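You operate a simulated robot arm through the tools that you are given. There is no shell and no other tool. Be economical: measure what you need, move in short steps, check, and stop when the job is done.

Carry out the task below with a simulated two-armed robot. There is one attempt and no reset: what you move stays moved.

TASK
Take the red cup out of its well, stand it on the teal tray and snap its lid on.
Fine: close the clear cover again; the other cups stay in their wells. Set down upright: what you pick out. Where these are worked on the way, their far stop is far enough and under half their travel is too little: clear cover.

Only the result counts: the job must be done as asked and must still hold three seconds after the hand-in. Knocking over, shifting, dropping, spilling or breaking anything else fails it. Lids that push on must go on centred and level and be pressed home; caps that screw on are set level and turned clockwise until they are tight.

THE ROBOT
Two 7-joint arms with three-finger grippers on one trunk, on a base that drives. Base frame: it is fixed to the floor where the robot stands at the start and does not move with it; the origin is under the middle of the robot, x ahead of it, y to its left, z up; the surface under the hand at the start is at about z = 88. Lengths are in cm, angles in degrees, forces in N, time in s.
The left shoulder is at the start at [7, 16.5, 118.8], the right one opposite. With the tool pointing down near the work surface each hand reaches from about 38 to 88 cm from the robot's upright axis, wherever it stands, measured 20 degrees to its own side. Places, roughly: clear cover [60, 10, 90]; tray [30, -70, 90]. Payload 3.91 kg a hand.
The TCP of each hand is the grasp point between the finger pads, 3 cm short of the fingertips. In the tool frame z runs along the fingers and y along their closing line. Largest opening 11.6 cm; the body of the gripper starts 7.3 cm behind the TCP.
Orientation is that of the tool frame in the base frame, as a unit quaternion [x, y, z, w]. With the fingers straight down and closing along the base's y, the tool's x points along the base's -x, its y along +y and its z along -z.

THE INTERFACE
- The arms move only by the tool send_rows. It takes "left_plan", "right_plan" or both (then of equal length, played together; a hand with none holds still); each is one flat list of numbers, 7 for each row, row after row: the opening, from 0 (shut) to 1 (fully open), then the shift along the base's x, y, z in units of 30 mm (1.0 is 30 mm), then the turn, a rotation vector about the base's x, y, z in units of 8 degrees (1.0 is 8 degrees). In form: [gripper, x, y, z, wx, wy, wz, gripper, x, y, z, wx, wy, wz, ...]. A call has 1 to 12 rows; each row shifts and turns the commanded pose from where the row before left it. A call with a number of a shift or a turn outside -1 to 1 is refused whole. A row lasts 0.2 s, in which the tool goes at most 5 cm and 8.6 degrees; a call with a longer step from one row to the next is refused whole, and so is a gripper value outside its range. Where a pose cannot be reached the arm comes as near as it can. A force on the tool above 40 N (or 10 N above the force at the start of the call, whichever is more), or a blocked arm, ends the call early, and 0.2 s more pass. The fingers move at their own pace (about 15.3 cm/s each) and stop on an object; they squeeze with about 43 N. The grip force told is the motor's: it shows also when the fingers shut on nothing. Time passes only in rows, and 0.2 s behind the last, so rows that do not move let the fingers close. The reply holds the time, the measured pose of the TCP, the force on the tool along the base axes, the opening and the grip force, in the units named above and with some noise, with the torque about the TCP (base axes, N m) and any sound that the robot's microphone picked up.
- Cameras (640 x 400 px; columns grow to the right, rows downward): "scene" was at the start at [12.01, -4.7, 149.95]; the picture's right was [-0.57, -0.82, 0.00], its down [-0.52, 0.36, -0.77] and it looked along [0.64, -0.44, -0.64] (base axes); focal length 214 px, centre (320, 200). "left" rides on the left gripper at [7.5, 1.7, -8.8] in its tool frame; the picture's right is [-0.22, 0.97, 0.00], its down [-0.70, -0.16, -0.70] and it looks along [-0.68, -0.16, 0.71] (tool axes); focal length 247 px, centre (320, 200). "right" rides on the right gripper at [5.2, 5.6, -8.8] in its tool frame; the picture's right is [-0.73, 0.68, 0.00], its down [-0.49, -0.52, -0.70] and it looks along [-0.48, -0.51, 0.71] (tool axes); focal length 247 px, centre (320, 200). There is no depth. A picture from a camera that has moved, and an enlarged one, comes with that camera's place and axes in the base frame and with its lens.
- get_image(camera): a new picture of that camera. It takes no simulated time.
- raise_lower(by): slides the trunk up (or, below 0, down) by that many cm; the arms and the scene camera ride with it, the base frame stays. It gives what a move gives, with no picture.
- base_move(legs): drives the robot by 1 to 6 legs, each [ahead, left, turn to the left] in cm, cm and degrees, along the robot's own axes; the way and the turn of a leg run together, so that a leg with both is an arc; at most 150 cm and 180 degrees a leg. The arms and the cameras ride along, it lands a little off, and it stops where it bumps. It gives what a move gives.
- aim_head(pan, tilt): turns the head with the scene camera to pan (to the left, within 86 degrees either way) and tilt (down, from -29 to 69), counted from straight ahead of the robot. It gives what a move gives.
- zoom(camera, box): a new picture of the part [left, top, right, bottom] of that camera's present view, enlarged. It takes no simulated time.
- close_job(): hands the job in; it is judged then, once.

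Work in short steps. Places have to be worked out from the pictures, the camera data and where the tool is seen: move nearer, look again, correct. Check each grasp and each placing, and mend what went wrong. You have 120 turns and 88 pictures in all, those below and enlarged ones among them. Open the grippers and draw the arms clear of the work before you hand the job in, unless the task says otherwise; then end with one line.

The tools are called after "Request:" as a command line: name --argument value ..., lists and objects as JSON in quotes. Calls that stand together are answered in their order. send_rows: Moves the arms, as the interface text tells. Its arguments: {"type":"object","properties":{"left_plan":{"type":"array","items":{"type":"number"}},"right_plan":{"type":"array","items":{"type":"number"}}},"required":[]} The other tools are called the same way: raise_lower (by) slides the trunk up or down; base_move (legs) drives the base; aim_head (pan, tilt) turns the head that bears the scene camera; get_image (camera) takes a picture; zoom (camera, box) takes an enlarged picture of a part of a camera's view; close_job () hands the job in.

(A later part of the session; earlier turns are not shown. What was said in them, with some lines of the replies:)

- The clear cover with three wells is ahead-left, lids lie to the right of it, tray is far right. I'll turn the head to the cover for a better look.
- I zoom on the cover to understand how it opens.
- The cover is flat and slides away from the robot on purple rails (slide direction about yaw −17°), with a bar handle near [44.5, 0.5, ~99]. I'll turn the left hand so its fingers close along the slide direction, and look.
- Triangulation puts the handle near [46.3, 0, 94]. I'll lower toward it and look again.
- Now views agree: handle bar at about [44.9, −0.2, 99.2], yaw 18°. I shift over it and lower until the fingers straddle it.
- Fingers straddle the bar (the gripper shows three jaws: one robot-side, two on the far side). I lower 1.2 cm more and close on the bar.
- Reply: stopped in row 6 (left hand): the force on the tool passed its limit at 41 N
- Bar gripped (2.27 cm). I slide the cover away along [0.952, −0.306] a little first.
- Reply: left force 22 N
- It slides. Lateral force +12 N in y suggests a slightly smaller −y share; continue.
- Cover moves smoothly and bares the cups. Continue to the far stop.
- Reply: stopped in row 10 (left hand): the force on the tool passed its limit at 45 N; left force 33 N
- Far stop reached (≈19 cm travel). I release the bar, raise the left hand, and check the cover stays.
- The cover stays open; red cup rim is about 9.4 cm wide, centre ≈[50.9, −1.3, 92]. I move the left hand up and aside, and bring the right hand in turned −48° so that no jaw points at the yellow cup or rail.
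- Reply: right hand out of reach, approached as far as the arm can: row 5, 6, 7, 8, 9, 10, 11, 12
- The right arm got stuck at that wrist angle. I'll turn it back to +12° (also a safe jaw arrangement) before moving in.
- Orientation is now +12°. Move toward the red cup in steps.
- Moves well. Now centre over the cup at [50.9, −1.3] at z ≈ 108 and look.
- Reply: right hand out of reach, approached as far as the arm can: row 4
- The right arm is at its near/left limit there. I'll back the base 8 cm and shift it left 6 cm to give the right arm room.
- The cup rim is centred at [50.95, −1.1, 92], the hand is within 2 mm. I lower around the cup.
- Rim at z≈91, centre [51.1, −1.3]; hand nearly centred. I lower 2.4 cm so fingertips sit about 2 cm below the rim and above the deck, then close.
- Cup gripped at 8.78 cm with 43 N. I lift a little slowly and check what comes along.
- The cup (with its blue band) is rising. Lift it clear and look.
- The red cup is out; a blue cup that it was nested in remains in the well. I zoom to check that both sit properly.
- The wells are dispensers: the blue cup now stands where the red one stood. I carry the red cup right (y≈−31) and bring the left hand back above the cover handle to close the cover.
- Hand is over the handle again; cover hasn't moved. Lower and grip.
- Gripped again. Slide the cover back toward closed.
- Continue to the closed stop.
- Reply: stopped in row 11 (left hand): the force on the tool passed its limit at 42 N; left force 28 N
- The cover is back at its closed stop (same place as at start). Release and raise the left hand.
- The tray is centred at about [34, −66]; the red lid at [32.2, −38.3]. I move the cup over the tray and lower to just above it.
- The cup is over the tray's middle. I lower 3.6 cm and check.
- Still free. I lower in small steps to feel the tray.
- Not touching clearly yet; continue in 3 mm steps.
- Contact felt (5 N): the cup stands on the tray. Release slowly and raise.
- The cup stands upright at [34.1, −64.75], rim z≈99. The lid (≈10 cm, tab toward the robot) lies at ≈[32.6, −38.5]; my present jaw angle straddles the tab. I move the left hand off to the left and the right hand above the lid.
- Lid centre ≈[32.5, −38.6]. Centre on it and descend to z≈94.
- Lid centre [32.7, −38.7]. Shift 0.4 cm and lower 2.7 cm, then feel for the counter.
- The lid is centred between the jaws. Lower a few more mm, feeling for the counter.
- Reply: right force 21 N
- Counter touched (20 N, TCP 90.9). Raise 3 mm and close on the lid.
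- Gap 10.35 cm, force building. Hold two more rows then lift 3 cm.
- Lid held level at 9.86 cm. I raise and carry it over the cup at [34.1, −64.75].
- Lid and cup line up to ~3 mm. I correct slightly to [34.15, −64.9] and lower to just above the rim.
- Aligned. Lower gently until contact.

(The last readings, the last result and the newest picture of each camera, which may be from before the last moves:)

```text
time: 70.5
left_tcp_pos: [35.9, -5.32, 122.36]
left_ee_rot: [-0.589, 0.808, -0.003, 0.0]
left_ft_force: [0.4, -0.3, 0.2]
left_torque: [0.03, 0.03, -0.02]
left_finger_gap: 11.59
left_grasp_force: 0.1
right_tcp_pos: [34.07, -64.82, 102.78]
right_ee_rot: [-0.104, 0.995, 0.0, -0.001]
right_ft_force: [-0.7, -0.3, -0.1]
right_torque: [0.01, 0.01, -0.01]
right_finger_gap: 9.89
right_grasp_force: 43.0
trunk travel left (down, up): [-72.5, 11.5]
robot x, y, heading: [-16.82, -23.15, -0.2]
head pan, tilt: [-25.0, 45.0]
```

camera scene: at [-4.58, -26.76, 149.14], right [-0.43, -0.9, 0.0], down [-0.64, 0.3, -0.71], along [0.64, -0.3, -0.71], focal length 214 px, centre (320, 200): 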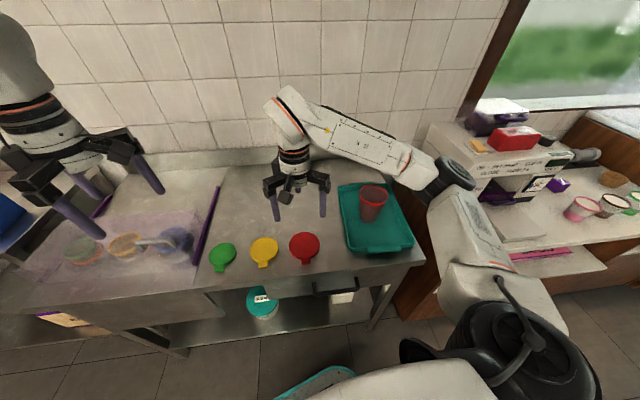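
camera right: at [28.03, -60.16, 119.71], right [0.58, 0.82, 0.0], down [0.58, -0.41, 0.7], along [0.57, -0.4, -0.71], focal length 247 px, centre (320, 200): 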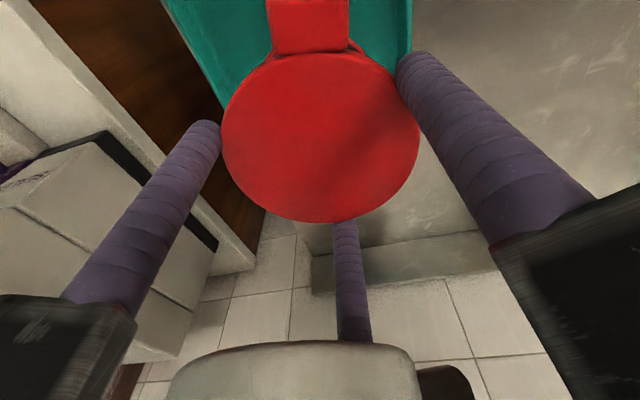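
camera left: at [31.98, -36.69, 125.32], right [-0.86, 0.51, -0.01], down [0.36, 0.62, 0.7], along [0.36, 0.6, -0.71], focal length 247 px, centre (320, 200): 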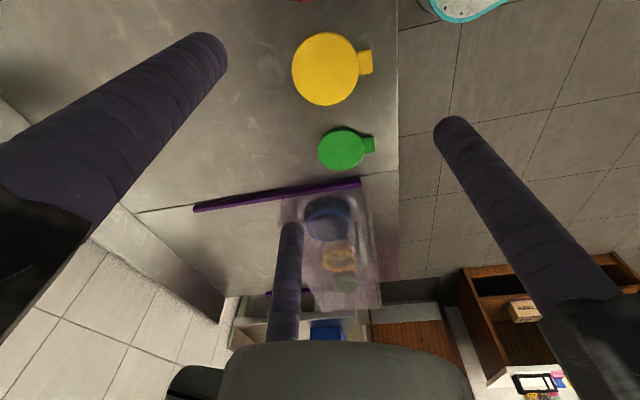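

Request:
send_rows --right_plan '[0.6, 0, 0, -0.1, 0, 0, 0, 0.6, 0, 0, -0.1, 0, 0, 0, 0.6, 0, 0, 0, 0, 0, 0]'

```text
time: 71.3
left_tcp_pos: [35.88, -5.16, 122.46]
left_ee_rot: [-0.588, 0.809, -0.004, 0.002]
left_ft_force: [-0.6, 0.3, 0.2]
left_torque: [0.03, 0.0, -0.01]
left_finger_gap: 11.58
left_grasp_force: 0.1
right_tcp_pos: [34.08, -64.71, 102.78]
right_ee_rot: [-0.102, 0.995, 0.002, 0.005]
right_ft_force: [-5.8, 0.9, 19.5]
right_torque: [0.2, 1.28, -0.08]
right_finger_gap: 9.85
right_grasp_force: 43.0
trunk travel left (down, up): [-72.5, 11.5]
robot x, y, heading: [-17.17, -23.51, -0.6]
head pan, tilt: [-25.0, 45.0]
heard: snap
stopped in row 3 (right hand): the force on the tool passed its limit at 42 N (the readings are from after the stop); the commanded pose is now the measured one
```

A "snap" was heard and the force limit tripped at z 102.8. Look closely.

Request:
zoom --camera "scene" --box '[330, 150, 420, 230]'

Request:
get_image --camera "right"

```text
5.00 times, centred on (375, 190) of scene
camera zoom: at [-4.88, -26.65, 149.16], right [-0.43, -0.9, 0.0], down [-0.64, 0.3, -0.71], along [0.64, -0.3, -0.71], focal length 1072 px, centre (45, 250)
```

zoom: 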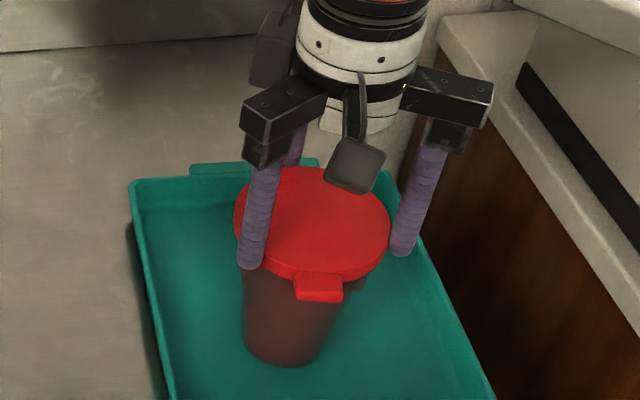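

```text
27 pictures are left
camera right: at [27.71, -60.39, 111.51], right [0.58, 0.82, 0.01], down [0.58, -0.42, 0.7], along [0.58, -0.4, -0.71], focal length 247 px, centre (320, 200)
```

right: 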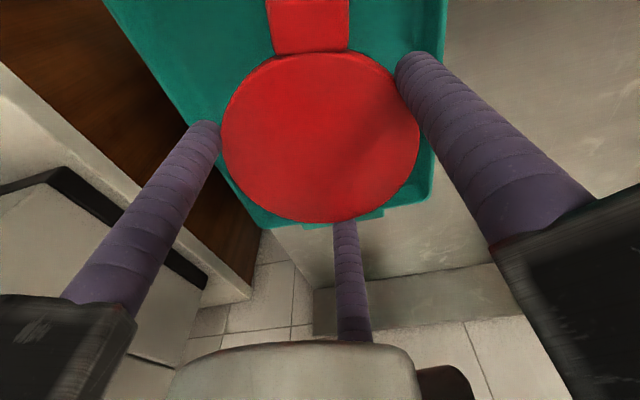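

The lid looks seated. Release, lift clear, and inspect.

Request:
send_rows --right_plan '[0.9, 0, 0, 0, 0, 0, 0, 1, 0, 0, 0, 0, 0, 0, 1, 0, 0, 0, 0, 0, 0, 1, 0, 0, 0.5, 0, 0, 0, 1, 0, 0, 0.8, 0, 0, 0, 1, 0, 0, 0.8, 0, 0, 0, 1, 0, 0, 0.5, 0, 0, 0]'

Request:
zoom --camera "scene" --box '[330, 150, 420, 230]'

Request:
get_image --camera "right"

```text
time: 72.9
left_tcp_pos: [36.02, -5.11, 122.25]
left_ee_rot: [-0.589, 0.808, -0.003, 0.001]
left_ft_force: [0.6, 0.8, 0.3]
left_torque: [-0.03, 0.01, 0.03]
left_finger_gap: 11.58
left_grasp_force: 0.0
right_tcp_pos: [34.22, -64.81, 110.32]
right_ee_rot: [-0.103, 0.995, -0.001, 0.004]
right_ft_force: [0.3, -0.1, 0.2]
right_torque: [0.0, 0.03, 0.01]
right_finger_gap: 11.61
right_grasp_force: 0.2
trunk travel left (down, up): [-72.5, 11.5]
robot x, y, heading: [-17.21, -23.62, -0.5]
head pan, tilt: [-25.0, 45.0]
```

```text
5.00 times, centred on (375, 190) of scene
camera zoom: at [-4.7, -26.7, 149.15], right [-0.43, -0.9, 0.0], down [-0.64, 0.3, -0.71], along [0.64, -0.3, -0.71], focal length 1072 px, centre (45, 250)
```

zoom: 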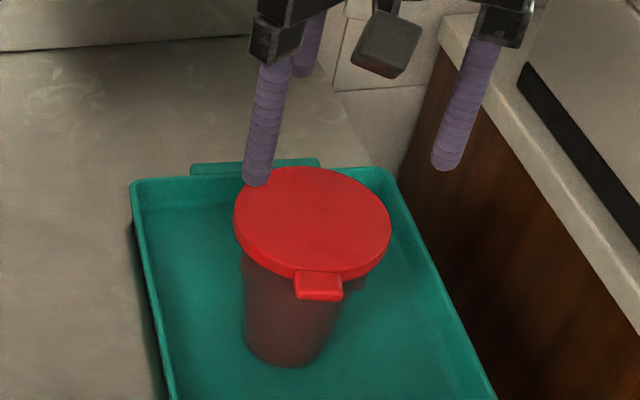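

```text
25 pictures are left
camera right: at [27.84, -60.36, 119.02], right [0.58, 0.82, 0.0], down [0.58, -0.41, 0.7], along [0.58, -0.4, -0.71], focal length 247 px, centre (320, 200)
```

right: 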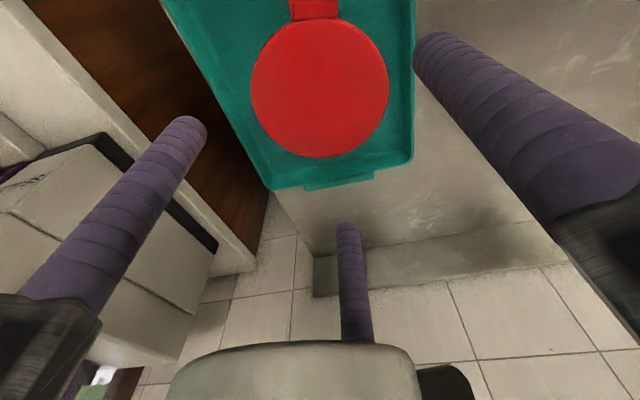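

Lid is on; zoom in tight to check that it is level and fully down.

Request:
zoom --camera "scene" --box '[355, 175, 400, 225]'

```text
8.00 times, centred on (378, 200) of scene
camera zoom: at [-4.7, -26.7, 149.15], right [-0.43, -0.9, 0.0], down [-0.64, 0.3, -0.71], along [0.64, -0.3, -0.71], focal length 1716 px, centre (-140, 200)
```

zoom: 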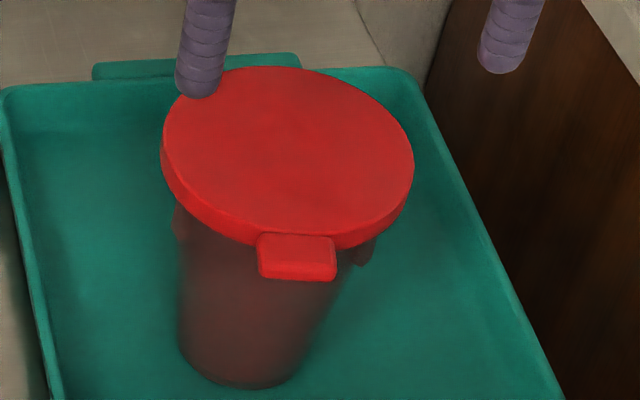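

It looks level. For certainty I'll press gently on the lid's centre with closed fingers.

Request:
send_rows --right_plan '[0, 0, 0, 0, 0, 0, 0, 0, 0, 0, 0, 0, 0, 0, 0, 0, 0, 0, 0, 0, 0, 0, 0, 0, -0.6, 0, 0, 0, 0, 0, 0, -0.6, 0, 0, 0, 0, 0, 0, -0.5, 0, 0, 0, 0, 0, 0, -0.2, 0, 0, 0, 0, 0, 0, 0, 0, 0, 0]'

Request:
get_image --camera "right"

```text
time: 74.7
left_tcp_pos: [35.91, -5.15, 122.36]
left_ee_rot: [-0.589, 0.808, -0.002, 0.001]
left_ft_force: [0.4, -0.2, 0.3]
left_torque: [-0.02, -0.01, 0.02]
left_finger_gap: 11.6
left_grasp_force: 0.1
right_tcp_pos: [34.17, -64.84, 104.67]
right_ee_rot: [-0.103, 0.995, 0.001, 0.005]
right_ft_force: [-0.9, 0.1, 0.0]
right_torque: [0.02, 0.0, 0.02]
right_finger_gap: 0.89
right_grasp_force: 43.7
trunk travel left (down, up): [-72.5, 11.5]
robot x, y, heading: [-16.99, -23.37, -0.6]
head pan, tilt: [-25.0, 45.0]
```

```text
23 pictures are left
camera right: at [27.89, -60.42, 113.32], right [0.58, 0.82, 0.01], down [0.58, -0.41, 0.7], along [0.58, -0.4, -0.71], focal length 247 px, centre (320, 200)
```

right: 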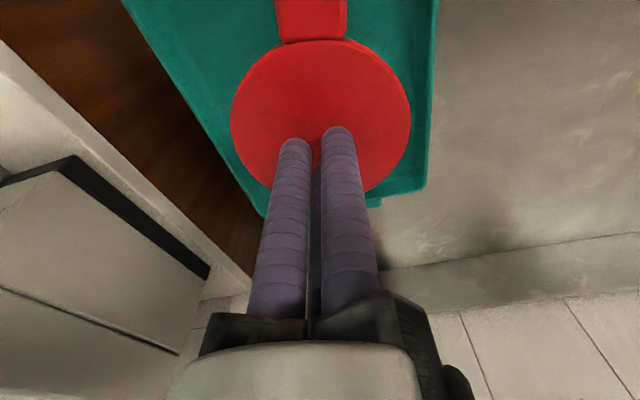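

Fingers closed over the centre; step down in small increments.

Request:
send_rows --right_plan '[0, 0, 0, -0.15, 0, 0, 0, 0, 0, 0, -0.1, 0, 0, 0, 0, 0, 0, -0.1, 0, 0, 0, 0, 0, 0, -0.07, 0, 0, 0, 0, 0, 0, -0.07, 0, 0, 0, 0, 0, 0, -0.07, 0, 0, 0]'

```text
time: 76.0
left_tcp_pos: [35.86, -5.17, 122.42]
left_ee_rot: [-0.589, 0.808, -0.004, 0.002]
left_ft_force: [0.3, -0.6, -0.3]
left_torque: [0.0, 0.03, -0.02]
left_finger_gap: 11.62
left_grasp_force: 0.0
right_tcp_pos: [34.27, -64.78, 103.95]
right_ee_rot: [-0.103, 0.995, 0.0, 0.011]
right_ft_force: [-4.5, -0.3, 21.7]
right_torque: [-0.01, 0.29, 0.02]
right_finger_gap: 0.91
right_grasp_force: 42.8
trunk travel left (down, up): [-72.5, 11.5]
robot x, y, heading: [-16.84, -23.39, -0.4]
head pan, tilt: [-25.0, 45.0]
stopped in row 6 (right hand): the force on the tool passed its limit at 43 N (the readings are from after the stop); the commanded pose is now the measured one
```

43 N pressed on the centre, no further movement or snap: the lid is home. I lift away, open, and draw both arms clear.

Request:
send_rows --right_plan '[0, 0, 0, 0.4, 0, 0, 0, 0, 0, 0, 0.8, 0, 0, 0, 0, 0, 0, 1, 0, 0, 0, 0, 0, 0, 1, 0, 0, 0, 0, 0, 0, 1, 0, 0, 0, 0.5, 0, 0, 1, 0, 0, 0, 1, 0, 0.5, 0.5, 0, 0, 0, 1, 0, 0.8, 0, 0, 0, 0, 1, 0, 0.8, 0, 0, 0, 0, 1, 0, 0.8, 0, 0, 0, 0]'

Request:
get_image --camera "scene"

Request:
zoom --camera "scene" --box '[340, 160, 420, 230]'

Request:
zoom --camera "scene" --box '[0, 170, 240, 320]'

```text
time: 78.2
left_tcp_pos: [35.92, -5.11, 122.36]
left_ee_rot: [-0.59, 0.808, -0.002, 0.001]
left_ft_force: [-0.4, -0.3, -0.3]
left_torque: [0.01, 0.01, 0.05]
left_finger_gap: 11.6
left_grasp_force: 0.0
right_tcp_pos: [34.47, -56.02, 120.66]
right_ee_rot: [-0.103, 0.995, 0.0, 0.008]
right_ft_force: [0.1, 0.4, 1.4]
right_torque: [-0.01, -0.01, 0.0]
right_finger_gap: 11.59
right_grasp_force: 0.1
trunk travel left (down, up): [-72.5, 11.5]
robot x, y, heading: [-17.05, -23.82, -0.4]
head pan, tilt: [-25.0, 45.0]
```

```text
22 pictures are left
camera scene: at [-4.64, -26.64, 149.15], right [-0.43, -0.9, 0.0], down [-0.64, 0.3, -0.71], along [0.64, -0.3, -0.71], focal length 214 px, centre (320, 200)
```

scene: 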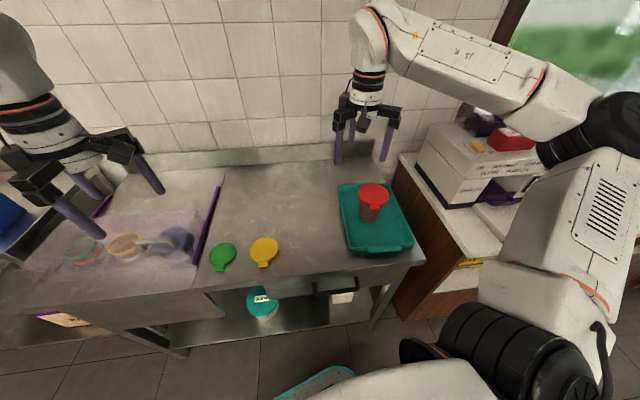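

```text
5.71 times, centred on (380, 195) of scene
camera zoom: at [-4.64, -26.64, 149.15], right [-0.43, -0.9, 0.0], down [-0.64, 0.3, -0.71], along [0.64, -0.3, -0.71], focal length 1226 px, centre (-23, 229)
```

zoom: 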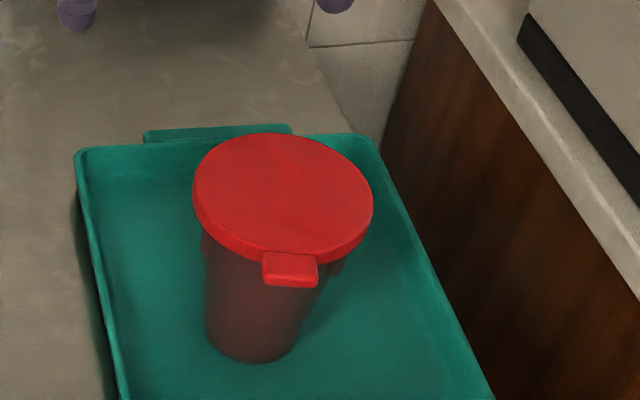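

```text
2.67 times, centred on (120, 245) of scene
camera zoom: at [-4.64, -26.64, 149.15], right [-0.43, -0.9, 0.0], down [-0.64, 0.3, -0.71], along [0.64, -0.3, -0.71], focal length 572 px, centre (853, 80)
```

zoom: 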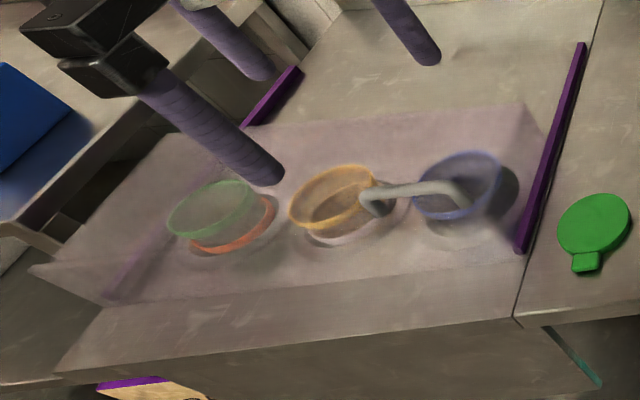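

The cup stands upright on the tray with its lid level. The cover is closed, the other cups are in their wells, and both hands are open and clear. I hand in.

Request:
close_job

```text
The job is handed in.
```

The red cup stands upright on the teal tray with its lid snapped on, the clear cover is closed again, and the other cups are still in their wells.
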